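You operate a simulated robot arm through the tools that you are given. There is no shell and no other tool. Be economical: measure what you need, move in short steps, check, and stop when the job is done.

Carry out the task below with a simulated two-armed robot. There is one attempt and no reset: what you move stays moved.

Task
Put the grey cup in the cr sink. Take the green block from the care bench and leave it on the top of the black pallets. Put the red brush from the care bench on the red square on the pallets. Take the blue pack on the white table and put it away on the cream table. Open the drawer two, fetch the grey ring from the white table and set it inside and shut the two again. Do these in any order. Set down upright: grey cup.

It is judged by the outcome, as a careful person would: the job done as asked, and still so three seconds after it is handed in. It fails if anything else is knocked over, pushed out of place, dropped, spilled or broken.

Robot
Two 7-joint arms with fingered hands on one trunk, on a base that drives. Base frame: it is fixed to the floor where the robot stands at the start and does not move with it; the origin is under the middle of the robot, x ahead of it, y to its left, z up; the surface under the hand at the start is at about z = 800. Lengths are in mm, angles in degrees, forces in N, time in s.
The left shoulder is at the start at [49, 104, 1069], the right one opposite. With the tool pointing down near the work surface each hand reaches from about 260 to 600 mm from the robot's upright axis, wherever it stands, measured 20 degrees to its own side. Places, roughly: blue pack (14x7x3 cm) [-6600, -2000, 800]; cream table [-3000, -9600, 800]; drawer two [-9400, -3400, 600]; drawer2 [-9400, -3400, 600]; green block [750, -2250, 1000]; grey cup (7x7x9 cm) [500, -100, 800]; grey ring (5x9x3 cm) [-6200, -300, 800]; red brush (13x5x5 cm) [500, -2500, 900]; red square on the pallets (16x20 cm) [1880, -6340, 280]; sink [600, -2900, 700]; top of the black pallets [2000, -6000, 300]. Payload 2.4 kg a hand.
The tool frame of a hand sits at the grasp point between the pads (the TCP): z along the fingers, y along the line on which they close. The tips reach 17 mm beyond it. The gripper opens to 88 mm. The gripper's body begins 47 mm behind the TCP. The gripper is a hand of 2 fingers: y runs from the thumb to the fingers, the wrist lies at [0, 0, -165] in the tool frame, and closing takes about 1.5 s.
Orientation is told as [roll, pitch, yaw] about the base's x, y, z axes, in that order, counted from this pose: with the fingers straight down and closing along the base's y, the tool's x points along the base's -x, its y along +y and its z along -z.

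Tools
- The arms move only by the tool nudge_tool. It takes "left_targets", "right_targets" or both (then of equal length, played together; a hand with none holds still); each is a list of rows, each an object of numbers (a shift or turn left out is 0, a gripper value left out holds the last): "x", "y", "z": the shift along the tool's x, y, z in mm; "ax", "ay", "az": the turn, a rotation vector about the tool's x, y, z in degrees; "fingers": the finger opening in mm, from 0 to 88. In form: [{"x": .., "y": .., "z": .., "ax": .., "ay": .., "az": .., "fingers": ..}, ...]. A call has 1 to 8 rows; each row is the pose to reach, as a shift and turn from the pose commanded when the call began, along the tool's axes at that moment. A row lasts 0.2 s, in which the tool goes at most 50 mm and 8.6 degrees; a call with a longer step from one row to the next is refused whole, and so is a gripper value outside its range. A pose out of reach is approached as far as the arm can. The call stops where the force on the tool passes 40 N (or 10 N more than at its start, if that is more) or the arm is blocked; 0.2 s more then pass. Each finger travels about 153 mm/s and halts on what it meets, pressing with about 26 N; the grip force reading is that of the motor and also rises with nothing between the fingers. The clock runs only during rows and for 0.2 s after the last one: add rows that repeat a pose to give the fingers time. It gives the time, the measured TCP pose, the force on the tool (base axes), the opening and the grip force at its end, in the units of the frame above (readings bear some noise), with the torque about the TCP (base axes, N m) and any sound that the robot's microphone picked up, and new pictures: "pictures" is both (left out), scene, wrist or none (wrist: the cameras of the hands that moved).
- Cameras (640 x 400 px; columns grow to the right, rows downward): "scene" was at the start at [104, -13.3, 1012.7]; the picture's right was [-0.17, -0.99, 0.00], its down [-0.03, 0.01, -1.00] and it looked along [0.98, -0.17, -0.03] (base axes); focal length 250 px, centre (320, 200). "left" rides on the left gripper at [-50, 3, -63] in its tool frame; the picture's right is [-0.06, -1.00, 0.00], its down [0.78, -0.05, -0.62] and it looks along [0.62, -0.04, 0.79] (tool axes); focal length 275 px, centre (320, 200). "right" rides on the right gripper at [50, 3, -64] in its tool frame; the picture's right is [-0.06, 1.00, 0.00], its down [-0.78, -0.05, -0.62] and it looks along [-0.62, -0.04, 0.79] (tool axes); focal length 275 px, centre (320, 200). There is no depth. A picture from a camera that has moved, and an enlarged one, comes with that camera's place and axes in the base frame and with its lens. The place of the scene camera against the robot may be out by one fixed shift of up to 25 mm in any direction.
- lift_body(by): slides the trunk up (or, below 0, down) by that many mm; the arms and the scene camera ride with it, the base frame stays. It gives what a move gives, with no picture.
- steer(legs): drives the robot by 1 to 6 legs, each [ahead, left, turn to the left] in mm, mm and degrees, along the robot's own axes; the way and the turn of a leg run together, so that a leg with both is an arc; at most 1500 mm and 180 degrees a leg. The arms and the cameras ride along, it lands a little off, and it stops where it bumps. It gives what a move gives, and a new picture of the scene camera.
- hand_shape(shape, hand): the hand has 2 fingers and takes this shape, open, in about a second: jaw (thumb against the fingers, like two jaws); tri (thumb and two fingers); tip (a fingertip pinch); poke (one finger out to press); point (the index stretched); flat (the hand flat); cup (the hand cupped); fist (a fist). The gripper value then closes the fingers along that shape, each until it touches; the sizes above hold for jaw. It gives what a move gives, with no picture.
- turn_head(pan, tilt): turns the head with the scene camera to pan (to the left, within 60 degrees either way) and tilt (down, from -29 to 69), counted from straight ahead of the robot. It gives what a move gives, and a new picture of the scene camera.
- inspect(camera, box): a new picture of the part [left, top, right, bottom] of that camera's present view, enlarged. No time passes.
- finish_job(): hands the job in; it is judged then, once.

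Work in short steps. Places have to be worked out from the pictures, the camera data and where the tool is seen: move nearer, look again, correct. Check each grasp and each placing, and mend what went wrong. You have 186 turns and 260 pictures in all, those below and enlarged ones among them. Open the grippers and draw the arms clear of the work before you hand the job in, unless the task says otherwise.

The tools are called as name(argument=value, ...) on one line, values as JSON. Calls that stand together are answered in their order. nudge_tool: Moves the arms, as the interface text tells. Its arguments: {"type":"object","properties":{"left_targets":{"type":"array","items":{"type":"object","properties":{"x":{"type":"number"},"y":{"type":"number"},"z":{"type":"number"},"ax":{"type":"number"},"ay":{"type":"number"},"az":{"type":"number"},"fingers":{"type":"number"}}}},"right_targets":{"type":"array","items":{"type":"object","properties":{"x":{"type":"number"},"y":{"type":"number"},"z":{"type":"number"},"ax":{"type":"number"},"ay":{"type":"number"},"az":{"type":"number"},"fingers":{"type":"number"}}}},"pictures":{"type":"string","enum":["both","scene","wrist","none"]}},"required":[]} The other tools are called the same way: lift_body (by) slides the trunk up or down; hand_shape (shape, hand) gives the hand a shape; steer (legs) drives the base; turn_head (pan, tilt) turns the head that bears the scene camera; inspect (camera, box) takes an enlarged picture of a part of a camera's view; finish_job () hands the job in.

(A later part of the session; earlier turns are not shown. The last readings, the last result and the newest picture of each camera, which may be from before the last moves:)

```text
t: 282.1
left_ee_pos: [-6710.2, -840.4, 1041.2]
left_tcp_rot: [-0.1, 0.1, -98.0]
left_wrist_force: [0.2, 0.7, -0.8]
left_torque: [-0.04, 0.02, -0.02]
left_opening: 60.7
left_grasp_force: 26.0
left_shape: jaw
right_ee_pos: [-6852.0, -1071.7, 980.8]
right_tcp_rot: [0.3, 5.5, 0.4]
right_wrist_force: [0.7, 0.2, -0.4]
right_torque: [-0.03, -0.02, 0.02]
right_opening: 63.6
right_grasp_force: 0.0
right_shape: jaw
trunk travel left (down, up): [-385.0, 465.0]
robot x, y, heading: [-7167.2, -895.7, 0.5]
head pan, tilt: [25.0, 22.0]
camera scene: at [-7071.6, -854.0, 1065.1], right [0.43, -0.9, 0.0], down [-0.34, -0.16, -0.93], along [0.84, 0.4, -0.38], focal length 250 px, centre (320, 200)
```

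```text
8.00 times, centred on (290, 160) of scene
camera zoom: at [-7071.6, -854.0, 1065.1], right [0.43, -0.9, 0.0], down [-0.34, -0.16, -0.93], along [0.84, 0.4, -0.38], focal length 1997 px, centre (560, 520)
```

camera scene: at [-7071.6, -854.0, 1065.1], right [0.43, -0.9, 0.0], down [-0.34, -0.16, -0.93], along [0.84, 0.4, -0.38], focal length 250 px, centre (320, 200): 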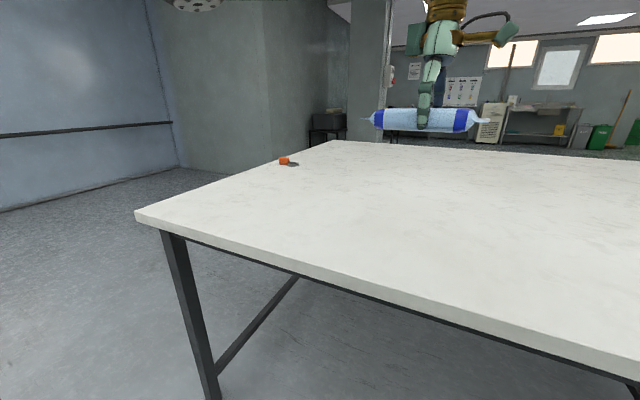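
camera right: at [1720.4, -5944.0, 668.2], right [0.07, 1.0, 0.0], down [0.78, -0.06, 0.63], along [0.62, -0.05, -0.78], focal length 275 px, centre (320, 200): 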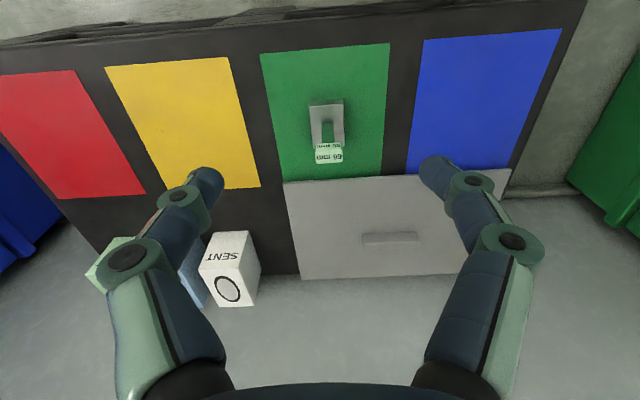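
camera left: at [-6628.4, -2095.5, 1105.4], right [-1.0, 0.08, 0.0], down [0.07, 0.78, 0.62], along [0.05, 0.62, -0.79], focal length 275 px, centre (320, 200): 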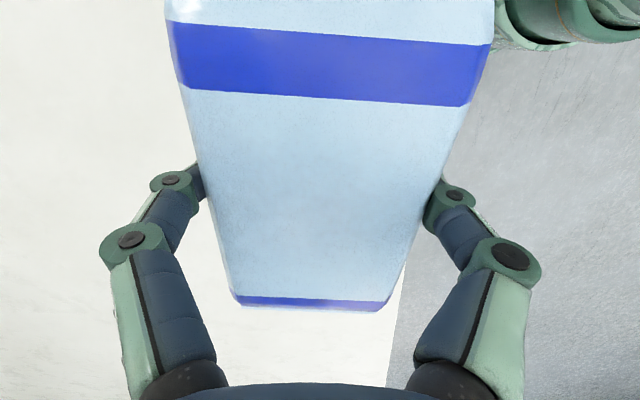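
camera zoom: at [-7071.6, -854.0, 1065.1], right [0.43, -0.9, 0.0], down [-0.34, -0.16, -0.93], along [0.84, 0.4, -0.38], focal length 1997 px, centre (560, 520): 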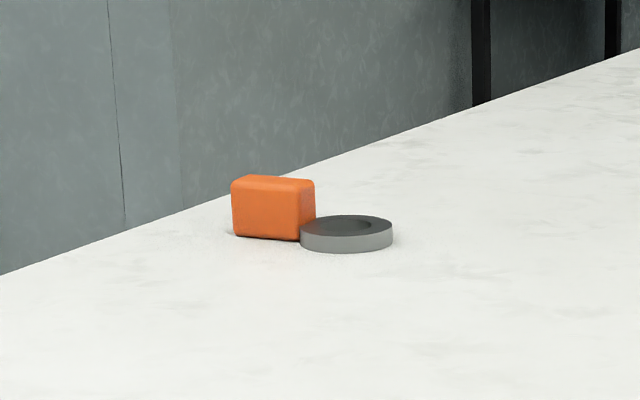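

The ring with its orange tag lies near the north edge, with the ring at about (-6218, -329) and the tag at (-6205, -275). I'll go around the north end and face -y for the right hand, levelling that hand on the way.

nudge_tool(right_targets=[{"ay": -3, "fingers": 80}, {"ay": -5.4, "fingers": 80}], pictures="none")

steer(legs=[[0, 1150, 0], [1110, 0, 0], [0, 0, -90.5]])

turn_head(pan=-15, tilt=45)

```text
t: 282.7
left_ee_pos: [-6711.0, -837.9, 1041.2]
left_tcp_rot: [0.0, 0.0, -98.0]
left_wrist_force: [0.0, -0.3, 0.5]
left_torque: [0.04, 0.0, 0.0]
left_opening: 60.5
left_grasp_force: 26.8
left_shape: jaw
right_ee_pos: [-6851.6, -1071.6, 978.8]
right_tcp_rot: [0.1, -0.1, 0.4]
right_wrist_force: [-1.2, 0.0, 0.1]
right_torque: [0.02, 0.0, 0.03]
right_opening: 79.8
right_grasp_force: 0.1
right_shape: jaw
trunk travel left (down, up): [-385.0, 465.0]
robot x, y, heading: [-7167.2, -895.6, 0.6]
head pan, tilt: [25.0, 22.0]
```

```text
t: 297.8
left_ee_pos: [-5992.3, -175.5, 1041.9]
left_tcp_rot: [0.0, 0.1, 172.3]
left_wrist_force: [-0.1, -0.9, -0.1]
left_torque: [0.02, 0.02, 0.0]
left_opening: 60.1
left_grasp_force: 25.8
left_shape: jaw
right_ee_pos: [-6224.8, -34.4, 979.4]
right_tcp_rot: [0.1, 0.0, -89.3]
right_wrist_force: [-0.3, 0.3, 0.3]
right_torque: [-0.02, 0.03, -0.01]
right_opening: 79.9
right_grasp_force: 0.0
right_shape: jaw
trunk travel left (down, up): [-385.0, 465.0]
robot x, y, heading: [-6053.3, 279.4, -89.2]
head pan, tilt: [25.0, 22.0]
camera scene: at [-6029.6, 169.5, 1065.1], right [-0.9, -0.43, 0.0], down [-0.16, 0.34, -0.93], along [0.4, -0.83, -0.37], focal length 250 px, centre (320, 200)
```

scene: 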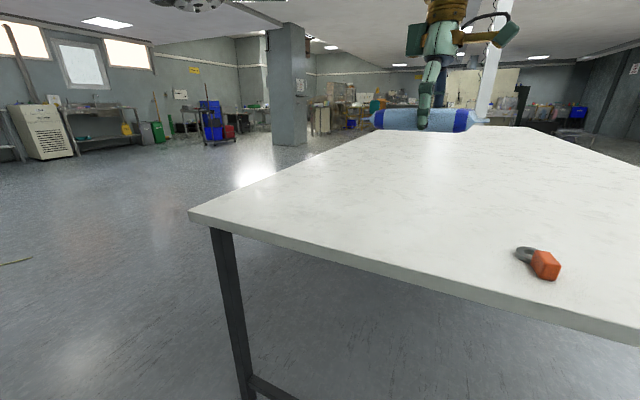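

```text
t: 298.9
left_ee_pos: [-5992.3, -175.4, 1042.2]
left_tcp_rot: [0.0, 0.0, 172.2]
left_wrist_force: [-0.2, -1.2, -0.8]
left_torque: [-0.02, -0.01, 0.03]
left_opening: 60.0
left_grasp_force: 25.7
left_shape: jaw
right_ee_pos: [-6225.4, -35.3, 979.4]
right_tcp_rot: [0.2, 0.0, -89.3]
right_wrist_force: [0.1, 0.2, 0.5]
right_torque: [0.02, -0.01, 0.01]
right_opening: 79.8
right_grasp_force: 0.0
right_shape: jaw
trunk travel left (down, up): [-385.0, 465.0]
robot x, y, heading: [-6052.3, 281.2, -89.2]
head pan, tilt: [-15.0, 45.0]
camera scene: at [-6089.9, 174.3, 1029.7], right [-0.97, 0.24, 0.0], down [0.17, 0.69, -0.71], along [-0.17, -0.69, -0.71], focal length 250 px, centre (320, 200)
```

scene: 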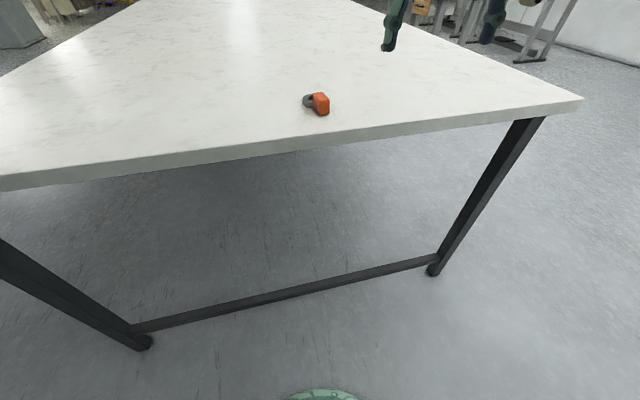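

I'll drive 110 mm closer and zoom in on the ring.

steer(legs=[[110, 0, -0.8]])

nudge_tool(right_targets=[{"x": -30, "y": 5}, {"x": -60, "y": 10}, {"x": -90, "y": 15}, {"x": -120, "y": 20}, {"x": -120, "y": 20}], pictures="wrist")

inspect(camera="scene", box=[260, 80, 400, 170])

```text
t: 300.0
left_ee_pos: [-5999.2, -285.5, 1041.6]
left_tcp_rot: [0.1, 0.0, 171.5]
left_wrist_force: [0.9, -0.7, 0.2]
left_torque: [0.0, 0.01, 0.01]
left_opening: 60.4
left_grasp_force: 26.5
left_shape: jaw
right_ee_pos: [-6229.8, -140.6, 978.1]
right_tcp_rot: [0.2, 0.0, -90.2]
right_wrist_force: [-0.5, -0.3, 0.3]
right_torque: [-0.01, 0.02, 0.01]
right_opening: 79.6
right_grasp_force: 0.1
right_shape: jaw
trunk travel left (down, up): [-385.0, 465.0]
robot x, y, heading: [-6049.2, 173.5, -90.5]
head pan, tilt: [-15.0, 45.0]
camera scene: at [-6090.9, 65.5, 1029.6], right [-0.97, 0.26, 0.0], down [0.18, 0.68, -0.71], along [-0.18, -0.68, -0.71], focal length 250 px, centre (320, 200)
```

scene: 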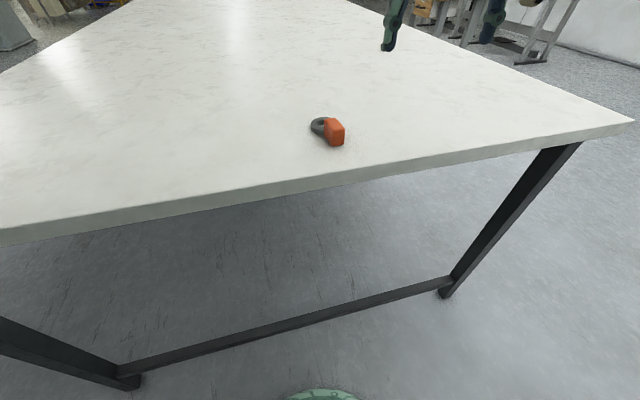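

```text
t: 301.2
left_ee_pos: [-5998.6, -285.6, 1041.2]
left_tcp_rot: [0.0, 0.0, 171.5]
left_wrist_force: [-0.4, -0.3, 0.4]
left_torque: [-0.02, 0.02, -0.03]
left_opening: 60.0
left_grasp_force: 26.5
left_shape: jaw
right_ee_pos: [-6211.1, -262.4, 980.5]
right_tcp_rot: [0.3, 0.0, -90.2]
right_wrist_force: [0.5, 0.0, -0.2]
right_torque: [-0.02, 0.0, 0.02]
right_opening: 79.9
right_grasp_force: 0.1
right_shape: jaw
trunk travel left (down, up): [-385.0, 465.0]
robot x, y, heading: [-6052.6, 173.1, -90.1]
head pan, tilt: [-15.0, 45.0]
camera right: at [-6207.6, -211.8, 1044.2], right [1.0, -0.06, 0.0], down [-0.05, -0.78, 0.62], along [-0.04, -0.62, -0.79], focal length 275 px, centre (320, 200)
```

right: 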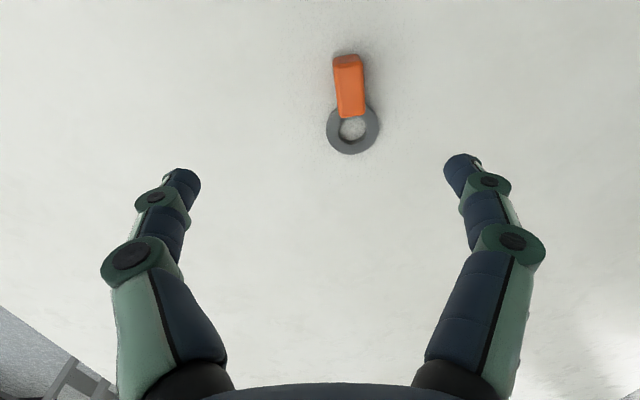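

```text
4.44 times, centred on (330, 125) of scene
camera zoom: at [-6090.8, 65.7, 1029.7], right [-0.97, 0.26, 0.0], down [0.18, 0.68, -0.71], along [-0.18, -0.68, -0.71], focal length 1109 px, centre (276, 533)
```

zoom: 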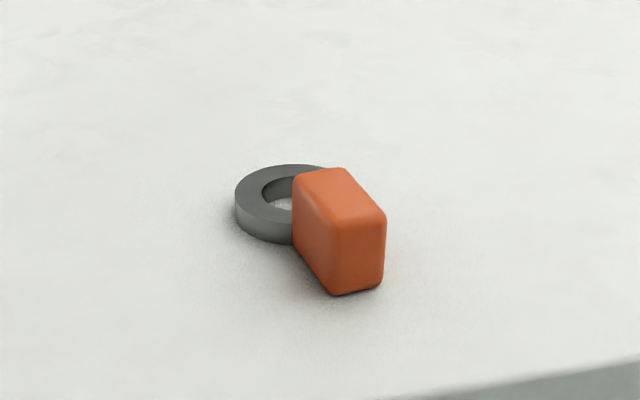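

The orange tag is a graspable block, ~26 mm wide, centred at (-6190, -272), with the ring beyond it. I'll descend over the tag with the fingers straddling it.

nudge_tool(right_targets=[{"x": -5, "y": 11, "z": 30, "fingers": 70}, {"x": -9, "y": 21, "z": 70, "fingers": 60}, {"x": -9, "y": 21, "z": 105, "fingers": 60}, {"x": -9, "y": 21, "z": 105}], pictures="wrist")

```text
t: 302.2
left_ee_pos: [-5998.4, -284.8, 1040.9]
left_tcp_rot: [0.0, 0.0, 171.5]
left_wrist_force: [-0.3, 0.2, -0.1]
left_torque: [0.03, -0.02, -0.01]
left_opening: 60.4
left_grasp_force: 25.6
left_shape: jaw
right_ee_pos: [-6187.9, -268.3, 874.0]
right_tcp_rot: [0.2, 0.0, -90.2]
right_wrist_force: [-0.4, 0.3, 0.4]
right_torque: [-0.04, -0.01, 0.01]
right_opening: 60.2
right_grasp_force: 0.0
right_shape: jaw
trunk travel left (down, up): [-385.0, 465.0]
robot x, y, heading: [-6052.5, 171.7, -90.1]
head pan, tilt: [-15.0, 45.0]
camera right: at [-6185.6, -218.7, 938.1], right [1.0, -0.07, 0.0], down [-0.05, -0.78, 0.62], along [-0.04, -0.62, -0.79], focal length 275 px, centre (320, 200)
```

right: 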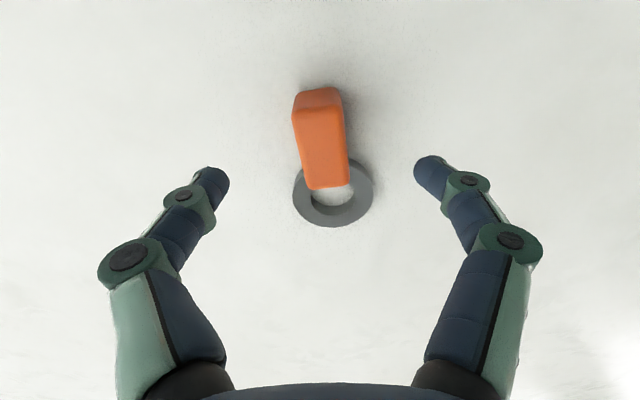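

Aligned. I'll descend and close on the tag.

nudge_tool(right_targets=[{"x": -5, "z": 25}, {"x": -6, "z": 40}, {"x": -6, "z": 48}, {"x": -6, "z": 52}, {"x": -6, "z": 52, "fingers": 30}, {"x": -6, "z": 52, "fingers": 10}, {"x": -6, "z": 52, "fingers": 10}, {"x": -6, "z": 52, "fingers": 10}], pictures="wrist")

```text
t: 304.0
left_ee_pos: [-5997.2, -285.7, 1040.3]
left_tcp_rot: [-0.1, 0.0, 171.5]
left_wrist_force: [0.7, 0.6, -0.6]
left_torque: [0.01, -0.02, -0.01]
left_opening: 60.1
left_grasp_force: 25.8
left_shape: jaw
right_ee_pos: [-6187.2, -276.2, 822.6]
right_tcp_rot: [0.2, 0.0, -90.2]
right_wrist_force: [-0.3, 0.4, 0.6]
right_torque: [0.02, 0.0, 0.03]
right_opening: 15.8
right_grasp_force: 26.0
right_shape: jaw
trunk travel left (down, up): [-385.0, 465.0]
robot x, y, heading: [-6049.5, 173.5, -89.9]
head pan, tilt: [-15.0, 45.0]
camera right: at [-6185.2, -226.0, 885.8], right [1.0, -0.07, 0.0], down [-0.05, -0.78, 0.62], along [-0.04, -0.62, -0.79], focal length 275 px, centre (320, 200)
```

right: 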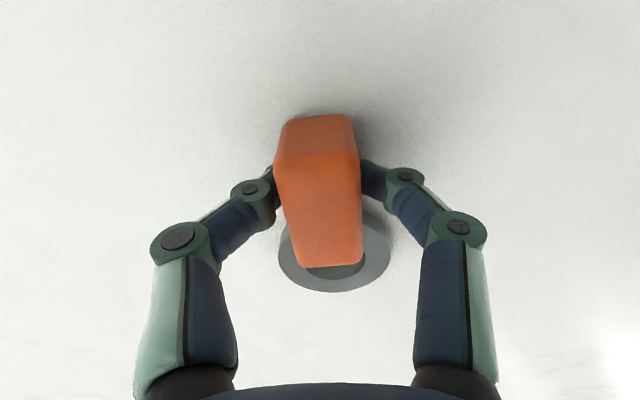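

The tag is gripped. I'll lift it and back away. Both hands are full, so I'll deliver the pack to the cream table first, going down the east side of the white table.

nudge_tool(right_targets=[{"z": -30}, {"z": -75}, {"z": -120}, {"z": -165}, {"z": -190}, {"x": 40, "z": -200}, {"x": 90, "z": -200}, {"x": 120, "z": -200}], pictures="wrist")

lift_body(by=60)

steer(legs=[[-250, 0, 0], [0, 1250, 0], [1500, 0, 0], [1500, 0, 0], [1000, 0, 0]])

turn_head(pan=0, tilt=10)

```text
t: 305.8
left_ee_pos: [-5998.7, -285.4, 1041.2]
left_tcp_rot: [0.0, 0.0, 171.5]
left_wrist_force: [-0.2, 1.1, -1.3]
left_torque: [0.0, -0.01, 0.01]
left_opening: 60.2
left_grasp_force: 26.5
left_shape: jaw
right_ee_pos: [-6189.9, -156.9, 1024.0]
right_tcp_rot: [0.2, 0.1, -90.2]
right_wrist_force: [0.6, -0.3, -1.3]
right_torque: [0.01, 0.0, -0.01]
right_opening: 15.4
right_grasp_force: 26.4
right_shape: jaw
trunk travel left (down, up): [-385.0, 465.0]
robot x, y, heading: [-6047.2, 172.1, -90.3]
head pan, tilt: [-15.0, 45.0]
camera right: at [-6187.3, -106.4, 1087.8], right [1.0, -0.07, 0.0], down [-0.05, -0.78, 0.62], along [-0.04, -0.62, -0.79], focal length 275 px, centre (320, 200)
```

right: 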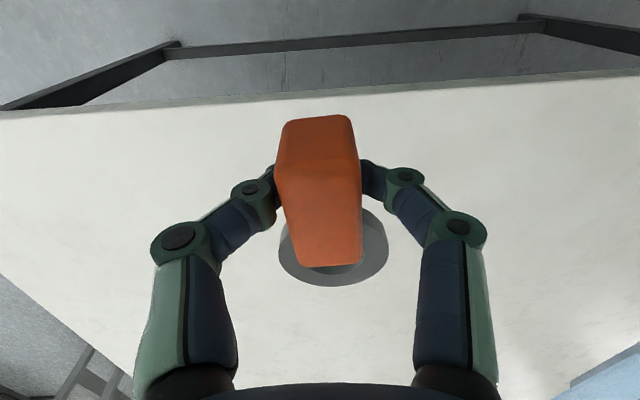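

```text
t: 306.8
left_ee_pos: [-5999.2, -285.0, 1100.3]
left_tcp_rot: [-0.1, 0.0, 171.4]
left_wrist_force: [0.3, -0.2, 0.0]
left_torque: [0.01, 0.02, -0.02]
left_opening: 60.0
left_grasp_force: 26.1
left_shape: jaw
right_ee_pos: [-6187.2, -157.2, 1081.7]
right_tcp_rot: [0.2, 0.0, -90.1]
right_wrist_force: [1.3, 0.5, -0.3]
right_torque: [0.0, -0.02, 0.02]
right_opening: 15.4
right_grasp_force: 26.0
right_shape: jaw
trunk travel left (down, up): [-445.0, 405.0]
robot x, y, heading: [-6050.3, 172.4, -90.0]
head pan, tilt: [-15.0, 45.0]
```

```text
t: 333.3
left_ee_pos: [-4738.1, -4004.5, 1099.7]
left_tcp_rot: [0.0, 0.0, 172.2]
left_wrist_force: [-0.4, 0.4, -0.7]
left_torque: [0.03, -0.03, -0.03]
left_opening: 60.1
left_grasp_force: 26.2
left_shape: jaw
right_ee_pos: [-4929.6, -3877.4, 1083.4]
right_tcp_rot: [0.2, 0.0, -89.6]
right_wrist_force: [-0.2, 0.6, -1.0]
right_torque: [-0.01, 0.01, 0.03]
right_opening: 15.4
right_grasp_force: 25.8
right_shape: jaw
trunk travel left (down, up): [-445.0, 405.0]
robot x, y, heading: [-4795.2, -3549.5, -89.3]
head pan, tilt: [-15.0, 45.0]
camera scene: at [-4833.8, -3653.2, 1090.1], right [-0.97, 0.25, 0.0], down [0.18, 0.69, -0.71], along [-0.18, -0.68, -0.71], focal length 250 px, centre (320, 200)
```

scene: 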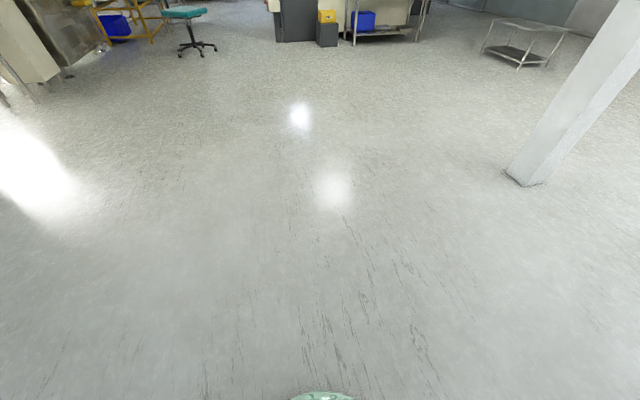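

```text
t: 334.3
left_ee_pos: [-4737.9, -4004.4, 1101.2]
left_tcp_rot: [0.0, 0.0, 172.2]
left_wrist_force: [-0.8, 0.1, -0.3]
left_torque: [0.0, -0.03, 0.01]
left_opening: 60.4
left_grasp_force: 25.6
left_shape: jaw
right_ee_pos: [-4928.1, -3878.2, 1083.2]
right_tcp_rot: [0.2, 0.0, -89.5]
right_wrist_force: [-0.5, 0.0, -0.4]
right_torque: [0.02, 0.0, -0.02]
right_opening: 15.4
right_grasp_force: 26.1
right_shape: jaw
trunk travel left (down, up): [-445.0, 405.0]
robot x, y, heading: [-4793.4, -3552.8, -89.6]
head pan, tilt: [0.0, 10.0]
camera scene: at [-4812.7, -3667.3, 1144.9], right [-1.0, -0.01, 0.0], down [0.0, 0.17, -0.98], along [0.01, -0.98, -0.17], focal length 250 px, centre (320, 200)
```

scene: 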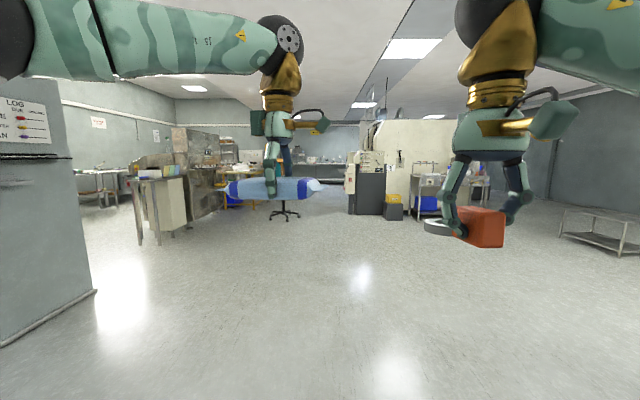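

I'll drive further south to about y -6400 and look for the cream table.

steer(legs=[[1500, 200, 0], [1350, 200, 0]])

turn_head(pan=20, tilt=10)

```text
refused: leg 1 is longer than a leg can be; nothing moved
```

```text
t: 335.1
left_ee_pos: [-4737.1, -4003.9, 1101.1]
left_tcp_rot: [0.0, 0.0, 172.2]
left_wrist_force: [1.3, -0.1, 0.0]
left_torque: [-0.01, 0.0, -0.02]
left_opening: 60.1
left_grasp_force: 26.4
left_shape: jaw
right_ee_pos: [-4929.9, -3877.2, 1082.1]
right_tcp_rot: [0.2, 0.0, -89.5]
right_wrist_force: [-0.2, 0.7, -1.2]
right_torque: [0.04, -0.01, 0.03]
right_opening: 15.3
right_grasp_force: 26.1
right_shape: jaw
trunk travel left (down, up): [-445.0, 405.0]
robot x, y, heading: [-4797.9, -3553.4, -89.6]
head pan, tilt: [20.0, 10.0]
camera scene: at [-4781.0, -3661.4, 1145.0], right [-0.94, -0.35, 0.0], down [-0.06, 0.16, -0.98], along [0.35, -0.92, -0.17], focal length 250 px, centre (320, 200)
```

scene: 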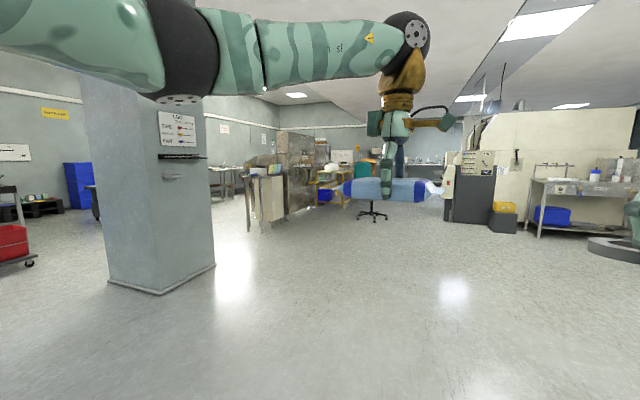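

The table with yellow legs by the teal chair projects where the cream table should be. I'll drive on toward it.

steer(legs=[[1450, 200, 0], [1450, 150, 0]])

turn_head(pan=25, tilt=12)

```text
t: 349.2
left_ee_pos: [-4488.3, -6911.2, 1099.9]
left_tcp_rot: [-0.1, 0.0, 168.7]
left_wrist_force: [-0.6, 0.1, 0.6]
left_torque: [-0.05, 0.01, -0.03]
left_opening: 60.3
left_grasp_force: 25.5
left_shape: jaw
right_ee_pos: [-4672.1, -6773.2, 1083.4]
right_tcp_rot: [0.2, 0.1, -93.1]
right_wrist_force: [0.0, 0.2, -0.3]
right_torque: [0.0, 0.0, 0.0]
right_opening: 15.3
right_grasp_force: 26.4
right_shape: jaw
trunk travel left (down, up): [-445.0, 405.0]
robot x, y, heading: [-4519.4, -6451.7, -92.6]
head pan, tilt: [20.0, 10.0]
camera scene: at [-4511.2, -6567.6, 1145.0], right [-0.96, -0.3, 0.0], down [-0.05, 0.17, -0.98], along [0.29, -0.94, -0.17], focal length 250 px, centre (320, 200)
```

scene: 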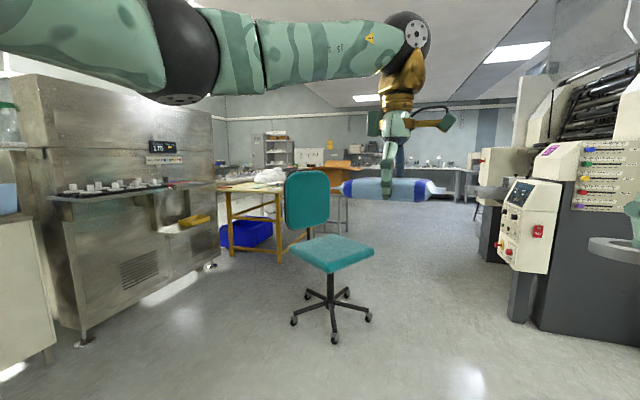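

```text
t: 349.9
left_ee_pos: [-4488.5, -6912.5, 1101.9]
left_tcp_rot: [0.1, 0.0, 168.7]
left_wrist_force: [-0.4, -0.1, -0.6]
left_torque: [0.0, 0.0, -0.03]
left_opening: 60.2
left_grasp_force: 26.7
left_shape: jaw
right_ee_pos: [-4672.0, -6774.2, 1081.7]
right_tcp_rot: [0.2, -0.1, -92.9]
right_wrist_force: [0.0, 0.6, -1.1]
right_torque: [0.0, 0.01, 0.01]
right_opening: 15.4
right_grasp_force: 26.1
right_shape: jaw
trunk travel left (down, up): [-445.0, 405.0]
robot x, y, heading: [-4522.0, -6454.3, -92.9]
head pan, tilt: [25.0, 12.0]
camera scene: at [-4503.5, -6565.0, 1141.8], right [-0.93, -0.38, 0.0], down [-0.08, 0.19, -0.98], along [0.37, -0.91, -0.21], focal length 250 px, centre (320, 200)
```

scene: 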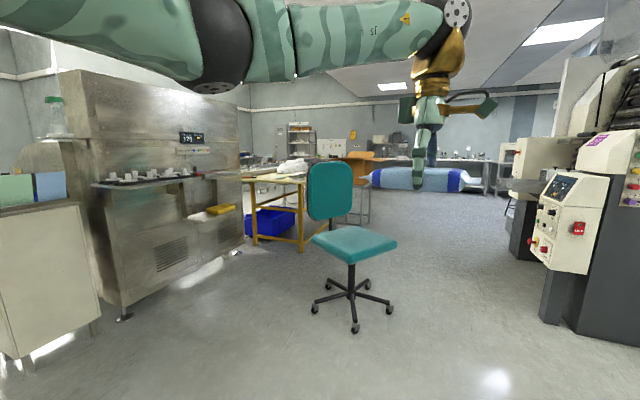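

The cream table (yellow legs) has its near edge at about y -8900 and its west side at about x -3350. I'll pass the chair on its west side, then look.

steer(legs=[[1000, -300, 2.9], [1450, 0, 0]])

turn_head(pan=50, tilt=15)

```text
t: 362.1
left_ee_pos: [-4728.1, -9353.8, 1100.9]
left_tcp_rot: [0.0, 0.0, 173.6]
left_wrist_force: [0.3, -0.1, -0.7]
left_torque: [0.0, 0.02, 0.03]
left_opening: 60.2
left_grasp_force: 25.9
left_shape: jaw
right_ee_pos: [-4923.5, -9231.5, 1082.6]
right_tcp_rot: [0.2, 0.0, -88.0]
right_wrist_force: [0.0, -0.2, -0.6]
right_torque: [0.04, -0.02, 0.0]
right_opening: 15.7
right_grasp_force: 26.2
right_shape: jaw
trunk travel left (down, up): [-445.0, 405.0]
robot x, y, heading: [-4796.6, -8894.2, -87.9]
head pan, tilt: [25.0, 12.0]
camera scene: at [-4773.2, -9007.9, 1141.8], right [-0.89, -0.46, 0.0], down [-0.09, 0.19, -0.98], along [0.45, -0.87, -0.21], focal length 250 px, centre (320, 200)
```

scene: 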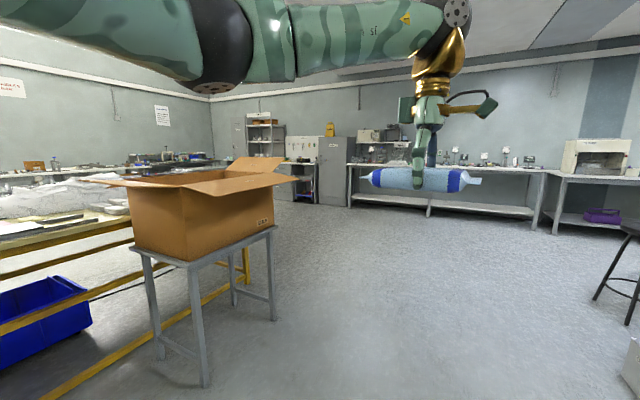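

```text
t: 362.9
left_ee_pos: [-4727.8, -9355.1, 1100.3]
left_tcp_rot: [0.0, 0.0, 173.7]
left_wrist_force: [0.2, 0.0, -0.6]
left_torque: [0.01, 0.02, -0.01]
left_opening: 60.2
left_grasp_force: 25.8
left_shape: jaw
right_ee_pos: [-4922.6, -9231.2, 1082.7]
right_tcp_rot: [0.2, 0.1, -88.0]
right_wrist_force: [-0.4, -0.1, 0.0]
right_torque: [0.0, -0.02, 0.01]
right_opening: 15.5
right_grasp_force: 25.9
right_shape: jaw
trunk travel left (down, up): [-445.0, 405.0]
robot x, y, heading: [-4797.7, -8897.7, -87.9]
head pan, tilt: [50.0, 15.0]
camera scene: at [-4742.1, -8982.3, 1136.8], right [-0.62, -0.79, 0.0], down [-0.2, 0.16, -0.97], along [0.76, -0.59, -0.26], focal length 250 px, centre (320, 200)
```

scene: 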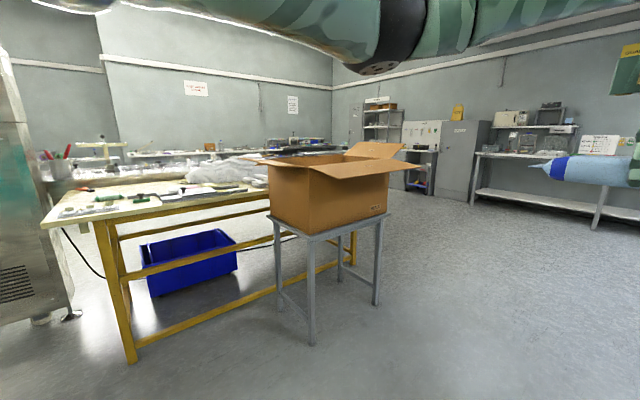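

The west side of the cream table is open between y -8855 and -9600. I'll turn to face it and approach to inspect the top.

steer(legs=[[0, 0, 87.9], [600, -200, 0]])

turn_head(pan=5, tilt=25)

```text
t: 370.2
left_ee_pos: [-3741.1, -9052.5, 1101.6]
left_tcp_rot: [0.0, 0.0, -99.1]
left_wrist_force: [0.3, -1.2, -0.3]
left_torque: [-0.04, 0.0, 0.02]
left_opening: 59.8
left_grasp_force: 26.3
left_shape: jaw
right_ee_pos: [-3872.4, -9240.1, 1083.3]
right_tcp_rot: [0.1, 0.0, -0.9]
right_wrist_force: [0.6, 0.2, -0.5]
right_torque: [0.0, 0.02, 0.01]
right_opening: 15.8
right_grasp_force: 25.8
right_shape: jaw
trunk travel left (down, up): [-445.0, 405.0]
robot x, y, heading: [-4198.3, -9101.3, -0.5]
head pan, tilt: [50.0, 15.0]
camera scene: at [-4128.5, -9026.4, 1136.9], right [0.76, -0.65, 0.0], down [-0.17, -0.2, -0.97], along [0.63, 0.73, -0.26], focal length 250 px, centre (320, 200)
```

scene: 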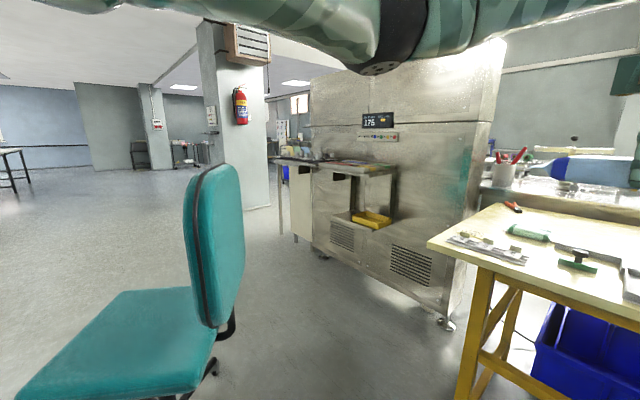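

```text
t: 371.3
left_ee_pos: [-3741.8, -9051.0, 1102.0]
left_tcp_rot: [-0.1, -0.1, -99.2]
left_wrist_force: [-0.3, -0.2, 0.0]
left_torque: [0.02, -0.05, 0.01]
left_opening: 60.1
left_grasp_force: 25.9
left_shape: jaw
right_ee_pos: [-3872.3, -9239.4, 1083.2]
right_tcp_rot: [0.1, 0.0, -0.7]
right_wrist_force: [0.6, -0.2, -1.5]
right_torque: [0.03, -0.01, -0.01]
right_opening: 15.4
right_grasp_force: 26.1
right_shape: jaw
trunk travel left (down, up): [-445.0, 405.0]
robot x, y, heading: [-4199.7, -9100.6, -0.6]
head pan, tilt: [5.0, 25.0]
camera scene: at [-4097.7, -9090.1, 1120.7], right [0.08, -1.0, 0.0], down [-0.42, -0.03, -0.91], along [0.9, 0.07, -0.42], focal length 250 px, centre (320, 200)
```

scene: 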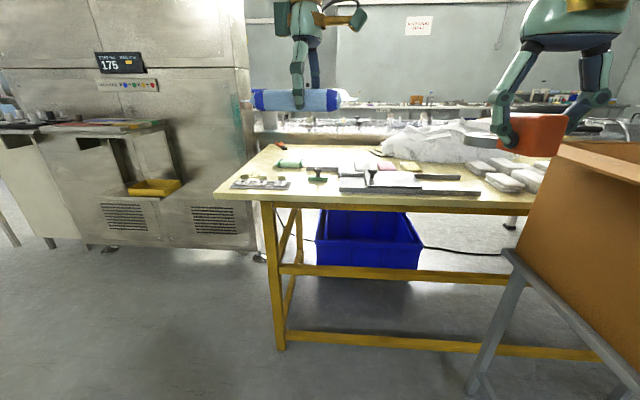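

The table is crowded near this edge. I'll raise the trunk and move closer to look down for a free spot.

lift_body(by=250)

steer(legs=[[400, 0, 0.5]])

turn_head(pan=-5, tilt=45)

```text
t: 373.9
left_ee_pos: [-3742.1, -9051.7, 1351.0]
left_tcp_rot: [0.0, 0.0, -99.1]
left_wrist_force: [-0.3, -0.1, 0.6]
left_torque: [0.01, 0.0, -0.01]
left_opening: 59.9
left_grasp_force: 26.1
left_shape: jaw
right_ee_pos: [-3873.5, -9240.2, 1332.9]
right_tcp_rot: [0.3, -0.1, -0.8]
right_wrist_force: [-0.7, -0.8, 0.0]
right_torque: [0.01, -0.01, 0.0]
right_opening: 15.7
right_grasp_force: 26.8
right_shape: jaw
trunk travel left (down, up): [-695.0, 155.0]
robot x, y, heading: [-4198.3, -9097.6, -0.9]
head pan, tilt: [5.0, 25.0]
```

```text
t: 376.4
left_ee_pos: [-3340.0, -9052.8, 1351.3]
left_tcp_rot: [-0.1, 0.0, -98.7]
left_wrist_force: [0.1, 0.8, 0.4]
left_torque: [0.0, 0.04, -0.02]
left_opening: 59.9
left_grasp_force: 26.1
left_shape: jaw
right_ee_pos: [-3469.9, -9241.0, 1332.9]
right_tcp_rot: [0.2, 0.0, -0.3]
right_wrist_force: [0.3, -0.3, -0.5]
right_torque: [0.01, 0.0, -0.01]
right_opening: 15.5
right_grasp_force: 26.1
right_shape: jaw
trunk travel left (down, up): [-695.0, 155.0]
robot x, y, heading: [-3799.5, -9096.6, -0.4]
head pan, tilt: [5.0, 25.0]
camera scene: at [-3698.5, -9092.8, 1371.5], right [0.08, -1.0, 0.0], down [-0.42, -0.03, -0.91], along [0.9, 0.07, -0.42], focal length 250 px, centre (320, 200)
```

scene: 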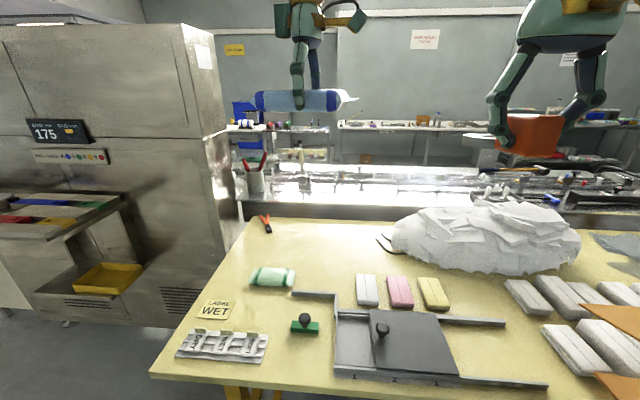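

```text
t: 377.2
left_ee_pos: [-3340.8, -9052.8, 1351.0]
left_tcp_rot: [0.0, 0.0, -98.6]
left_wrist_force: [0.5, -0.6, -0.2]
left_torque: [-0.01, 0.01, -0.02]
left_opening: 59.9
left_grasp_force: 25.7
left_shape: jaw
right_ee_pos: [-3471.0, -9240.2, 1333.2]
right_tcp_rot: [0.1, 0.0, -0.5]
right_wrist_force: [-0.5, 0.1, -0.1]
right_torque: [0.04, -0.01, 0.04]
right_opening: 15.6
right_grasp_force: 26.2
right_shape: jaw
trunk travel left (down, up): [-695.0, 155.0]
robot x, y, heading: [-3797.6, -9105.7, -0.5]
head pan, tilt: [-5.0, 45.0]
camera scene: at [-3710.0, -9107.8, 1341.1], right [-0.09, -1.0, 0.0], down [-0.7, 0.06, -0.71], along [0.7, -0.07, -0.71], focal length 250 px, centre (320, 200)
```

scene: 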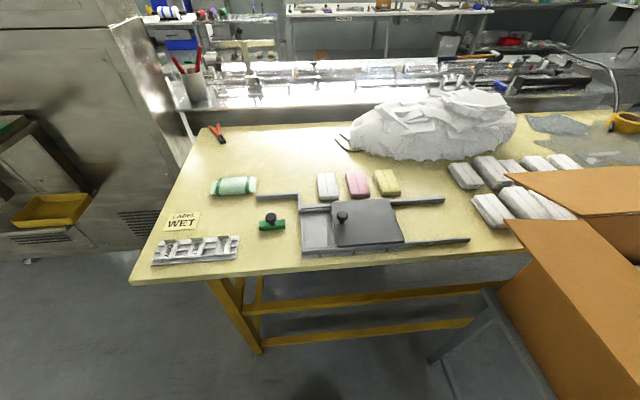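

Of the free spots, the one between the "WET" label and the small green clamp, at about (-3217, -8894), is reachable and big enough. I'll move closer, straighten the pack's yaw, and lower the trunk.

steer(legs=[[95, 40, 0.5]])

lift_body(by=-270)

nudge_tool(left_targets=[{"x": 30, "y": 5, "az": -4.3}, {"x": 60, "y": 8, "az": -8.6}, {"x": 90, "y": 10, "az": -8.6}, {"x": 110, "y": 10, "az": -8.6}, {"x": 110, "y": 10, "az": -8.6}], pictures="both")

```text
t: 378.4
left_ee_pos: [-3244.8, -9005.3, 1350.7]
left_tcp_rot: [-0.1, -0.1, -98.1]
left_wrist_force: [-0.2, 0.5, -0.1]
left_torque: [-0.01, -0.01, -0.01]
left_opening: 59.7
left_grasp_force: 26.1
left_shape: jaw
right_ee_pos: [-3372.6, -9197.3, 1332.7]
right_tcp_rot: [0.2, 0.0, 0.2]
right_wrist_force: [0.1, 0.1, -0.8]
right_torque: [0.02, 0.0, 0.01]
right_opening: 15.5
right_grasp_force: 26.2
right_shape: jaw
trunk travel left (down, up): [-695.0, 155.0]
robot x, y, heading: [-3701.2, -9058.5, 0.1]
head pan, tilt: [-5.0, 45.0]
camera scene: at [-3613.1, -9066.2, 1340.9], right [-0.08, -1.0, 0.0], down [-0.71, 0.06, -0.71], along [0.7, -0.06, -0.71], focal length 250 px, centre (320, 200)
```

scene: 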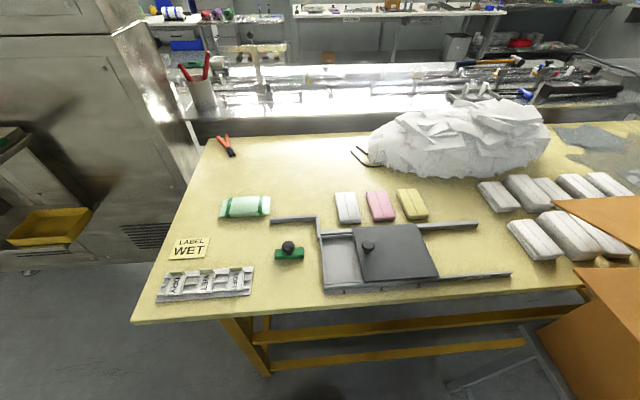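

```text
t: 381.2
left_ee_pos: [-3246.0, -9006.7, 1081.8]
left_tcp_rot: [0.0, 0.0, -98.0]
left_wrist_force: [-0.5, -0.2, 0.4]
left_torque: [0.01, 0.0, -0.03]
left_opening: 60.0
left_grasp_force: 26.3
left_shape: jaw
right_ee_pos: [-3373.6, -9197.9, 1064.1]
right_tcp_rot: [0.2, -0.1, 0.2]
right_wrist_force: [0.3, 0.1, -0.3]
right_torque: [-0.01, -0.01, 0.0]
right_opening: 15.6
right_grasp_force: 26.1
right_shape: jaw
trunk travel left (down, up): [-425.0, 425.0]
robot x, y, heading: [-3705.5, -9061.7, 0.4]
head pan, tilt: [-5.0, 45.0]
```

```text
t: 382.4
left_ee_pos: [-3220.9, -8899.0, 1080.3]
left_tcp_rot: [-0.1, 0.0, -89.5]
left_wrist_force: [-0.1, 0.3, 0.3]
left_torque: [0.04, 0.04, -0.01]
left_opening: 59.8
left_grasp_force: 26.1
left_shape: jaw
right_ee_pos: [-3373.6, -9197.6, 1063.0]
right_tcp_rot: [0.2, 0.0, 0.1]
right_wrist_force: [1.0, 0.4, 0.3]
right_torque: [0.01, 0.01, -0.01]
right_opening: 15.8
right_grasp_force: 26.3
right_shape: jaw
trunk travel left (down, up): [-425.0, 425.0]
robot x, y, heading: [-3704.4, -9062.6, 0.3]
head pan, tilt: [-5.0, 45.0]
camera scene: at [-3611.1, -9066.7, 1069.9], right [-0.08, -1.0, 0.0], down [-0.7, 0.06, -0.71], along [0.7, -0.06, -0.71], focal length 250 px, centre (320, 200)
camera left: at [-3216.9, -8947.5, 1145.1], right [-1.0, -0.07, 0.0], down [-0.05, 0.78, 0.62], along [-0.04, 0.62, -0.79], focal length 275 px, centre (320, 200)
```

scene: 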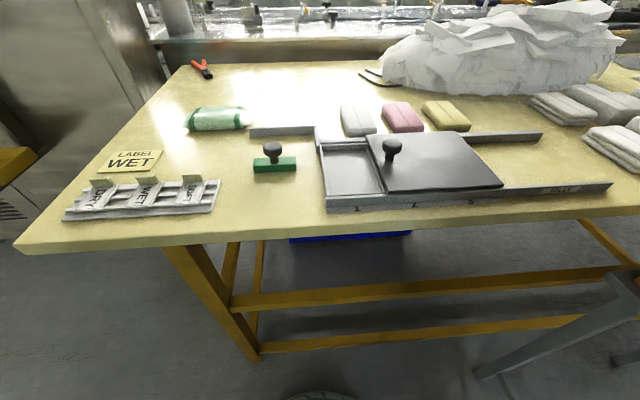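
left: 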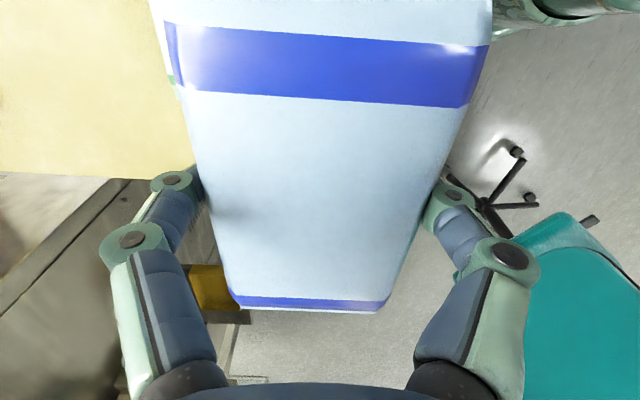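

The table top is at z of about 800, and the free box is x -3290 to -3150 and y -8980 to -8815. I'll centre at (-3205, -8895) and descend partway.

nudge_tool(left_targets=[{"x": 3, "y": 10, "z": 40}, {"x": 3, "y": 16, "z": 85}, {"x": 3, "y": 16, "z": 130}, {"x": 3, "y": 16, "z": 175}, {"x": 3, "y": 16, "z": 205}, {"x": 3, "y": 16, "z": 205}], pictures="both")

```text
t: 383.8
left_ee_pos: [-3205.9, -8895.4, 876.7]
left_tcp_rot: [0.0, 0.0, -89.5]
left_wrist_force: [0.1, 0.1, 0.4]
left_torque: [0.0, -0.02, 0.01]
left_opening: 59.7
left_grasp_force: 26.5
left_shape: jaw
right_ee_pos: [-3374.9, -9198.4, 1062.4]
right_tcp_rot: [0.3, 0.0, 0.2]
right_wrist_force: [0.1, 0.1, -0.5]
right_torque: [0.0, 0.05, 0.03]
right_opening: 15.5
right_grasp_force: 26.5
right_shape: jaw
trunk travel left (down, up): [-425.0, 425.0]
robot x, y, heading: [-3701.0, -9060.4, 0.3]
head pan, tilt: [-5.0, 45.0]
camera scene: at [-3611.1, -9066.7, 1070.0], right [-0.08, -1.0, 0.0], down [-0.7, 0.06, -0.71], along [0.7, -0.06, -0.71], focal length 250 px, centre (320, 200)
camera left: at [-3201.7, -8943.9, 940.7], right [-1.0, -0.07, 0.0], down [-0.05, 0.78, 0.62], along [-0.04, 0.62, -0.79], focal length 275 px, centre (320, 200)
```

scene: 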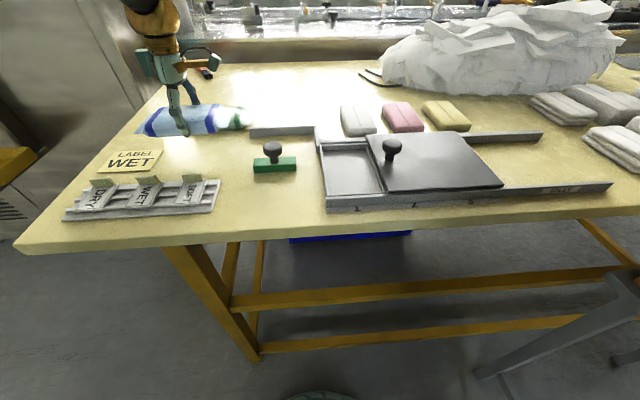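
left: 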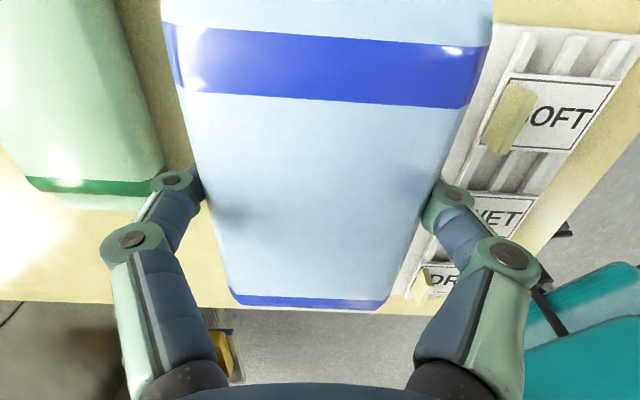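

The gaps are fine: green pack +30 mm, tray 20 mm. I'll lower gently, shifting 6 mm south.

nudge_tool(left_targets=[{"x": -6, "y": 2, "z": 25}, {"x": -6, "y": 2, "z": 40}, {"x": -6, "y": 2, "z": 46}, {"x": -6, "y": 2, "z": 51}, {"x": -6, "y": 2, "z": 55}, {"x": -6, "y": 2, "z": 59}, {"x": -6, "y": 2, "z": 63}], pictures="wrist")

```text
t: 385.4
left_ee_pos: [-3203.6, -8902.5, 817.3]
left_tcp_rot: [0.4, 0.0, -89.6]
left_wrist_force: [1.1, 2.3, 32.2]
left_torque: [0.06, 0.13, -0.04]
left_opening: 58.5
left_grasp_force: 25.7
left_shape: jaw
right_ee_pos: [-3375.0, -9199.0, 1063.8]
right_tcp_rot: [0.3, -0.1, 0.3]
right_wrist_force: [-0.1, 0.9, 0.5]
right_torque: [-0.02, 0.05, -0.01]
right_opening: 15.7
right_grasp_force: 26.2
right_shape: jaw
trunk travel left (down, up): [-425.0, 425.0]
robot x, y, heading: [-3701.4, -9061.0, 0.2]
head pan, tilt: [-5.0, 45.0]
camera left: at [-3199.2, -8951.0, 880.3], right [-1.0, -0.07, -0.01], down [-0.06, 0.78, 0.62], along [-0.04, 0.62, -0.79], focal length 275 px, centre (320, 200)
```

left: 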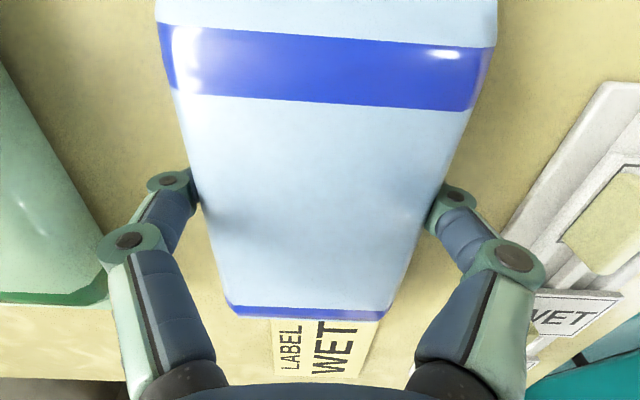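

It's on the table and the label is clear. I'll relieve, open moderately, and rise.

nudge_tool(left_targets=[{"z": -3}, {"z": -3, "fingers": 68}, {"z": -3, "fingers": 76}, {"z": -3, "fingers": 76}, {"z": -25}, {"z": -65}, {"z": -110}, {"z": -155}], pictures="both")

```text
t: 387.2
left_ee_pos: [-3201.5, -8903.1, 968.3]
left_tcp_rot: [-0.2, 0.1, -89.5]
left_wrist_force: [-0.4, -0.6, -0.3]
left_torque: [0.05, 0.02, 0.0]
left_opening: 76.1
left_grasp_force: 0.2
left_shape: jaw
right_ee_pos: [-3373.7, -9198.7, 1061.8]
right_tcp_rot: [0.2, -0.1, 0.2]
right_wrist_force: [0.4, -0.2, -0.8]
right_torque: [0.0, 0.03, 0.01]
right_opening: 15.4
right_grasp_force: 26.0
right_shape: jaw
trunk travel left (down, up): [-425.0, 425.0]
robot x, y, heading: [-3704.1, -9065.4, 0.6]
head pan, tilt: [-5.0, 45.0]
camera scene: at [-3611.3, -9066.7, 1070.0], right [-0.08, -1.0, 0.0], down [-0.7, 0.06, -0.71], along [0.7, -0.06, -0.71], focal length 250 px, centre (320, 200)
camera left: at [-3198.4, -8951.9, 1032.2], right [-1.0, -0.07, 0.0], down [-0.05, 0.78, 0.62], along [-0.04, 0.62, -0.79], focal length 275 px, centre (320, 200)
```

scene: 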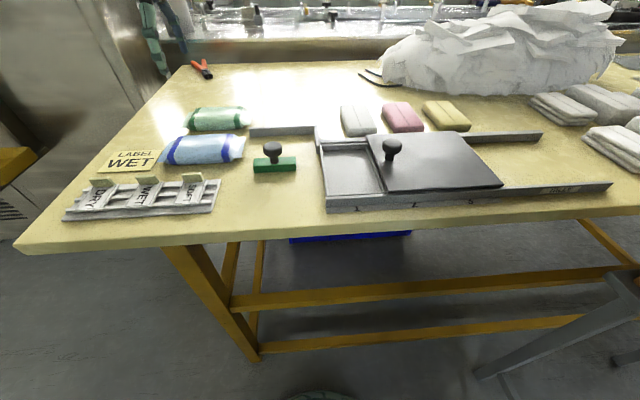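
left: 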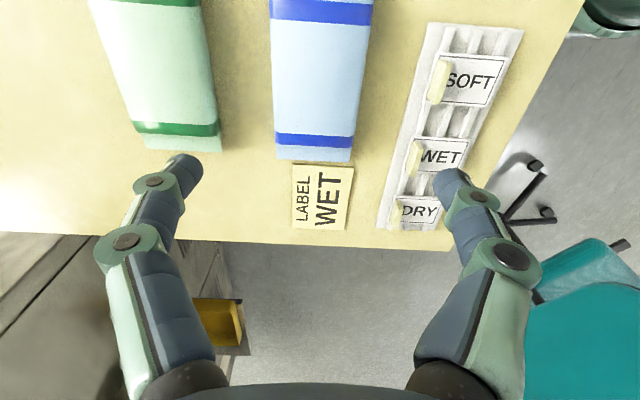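

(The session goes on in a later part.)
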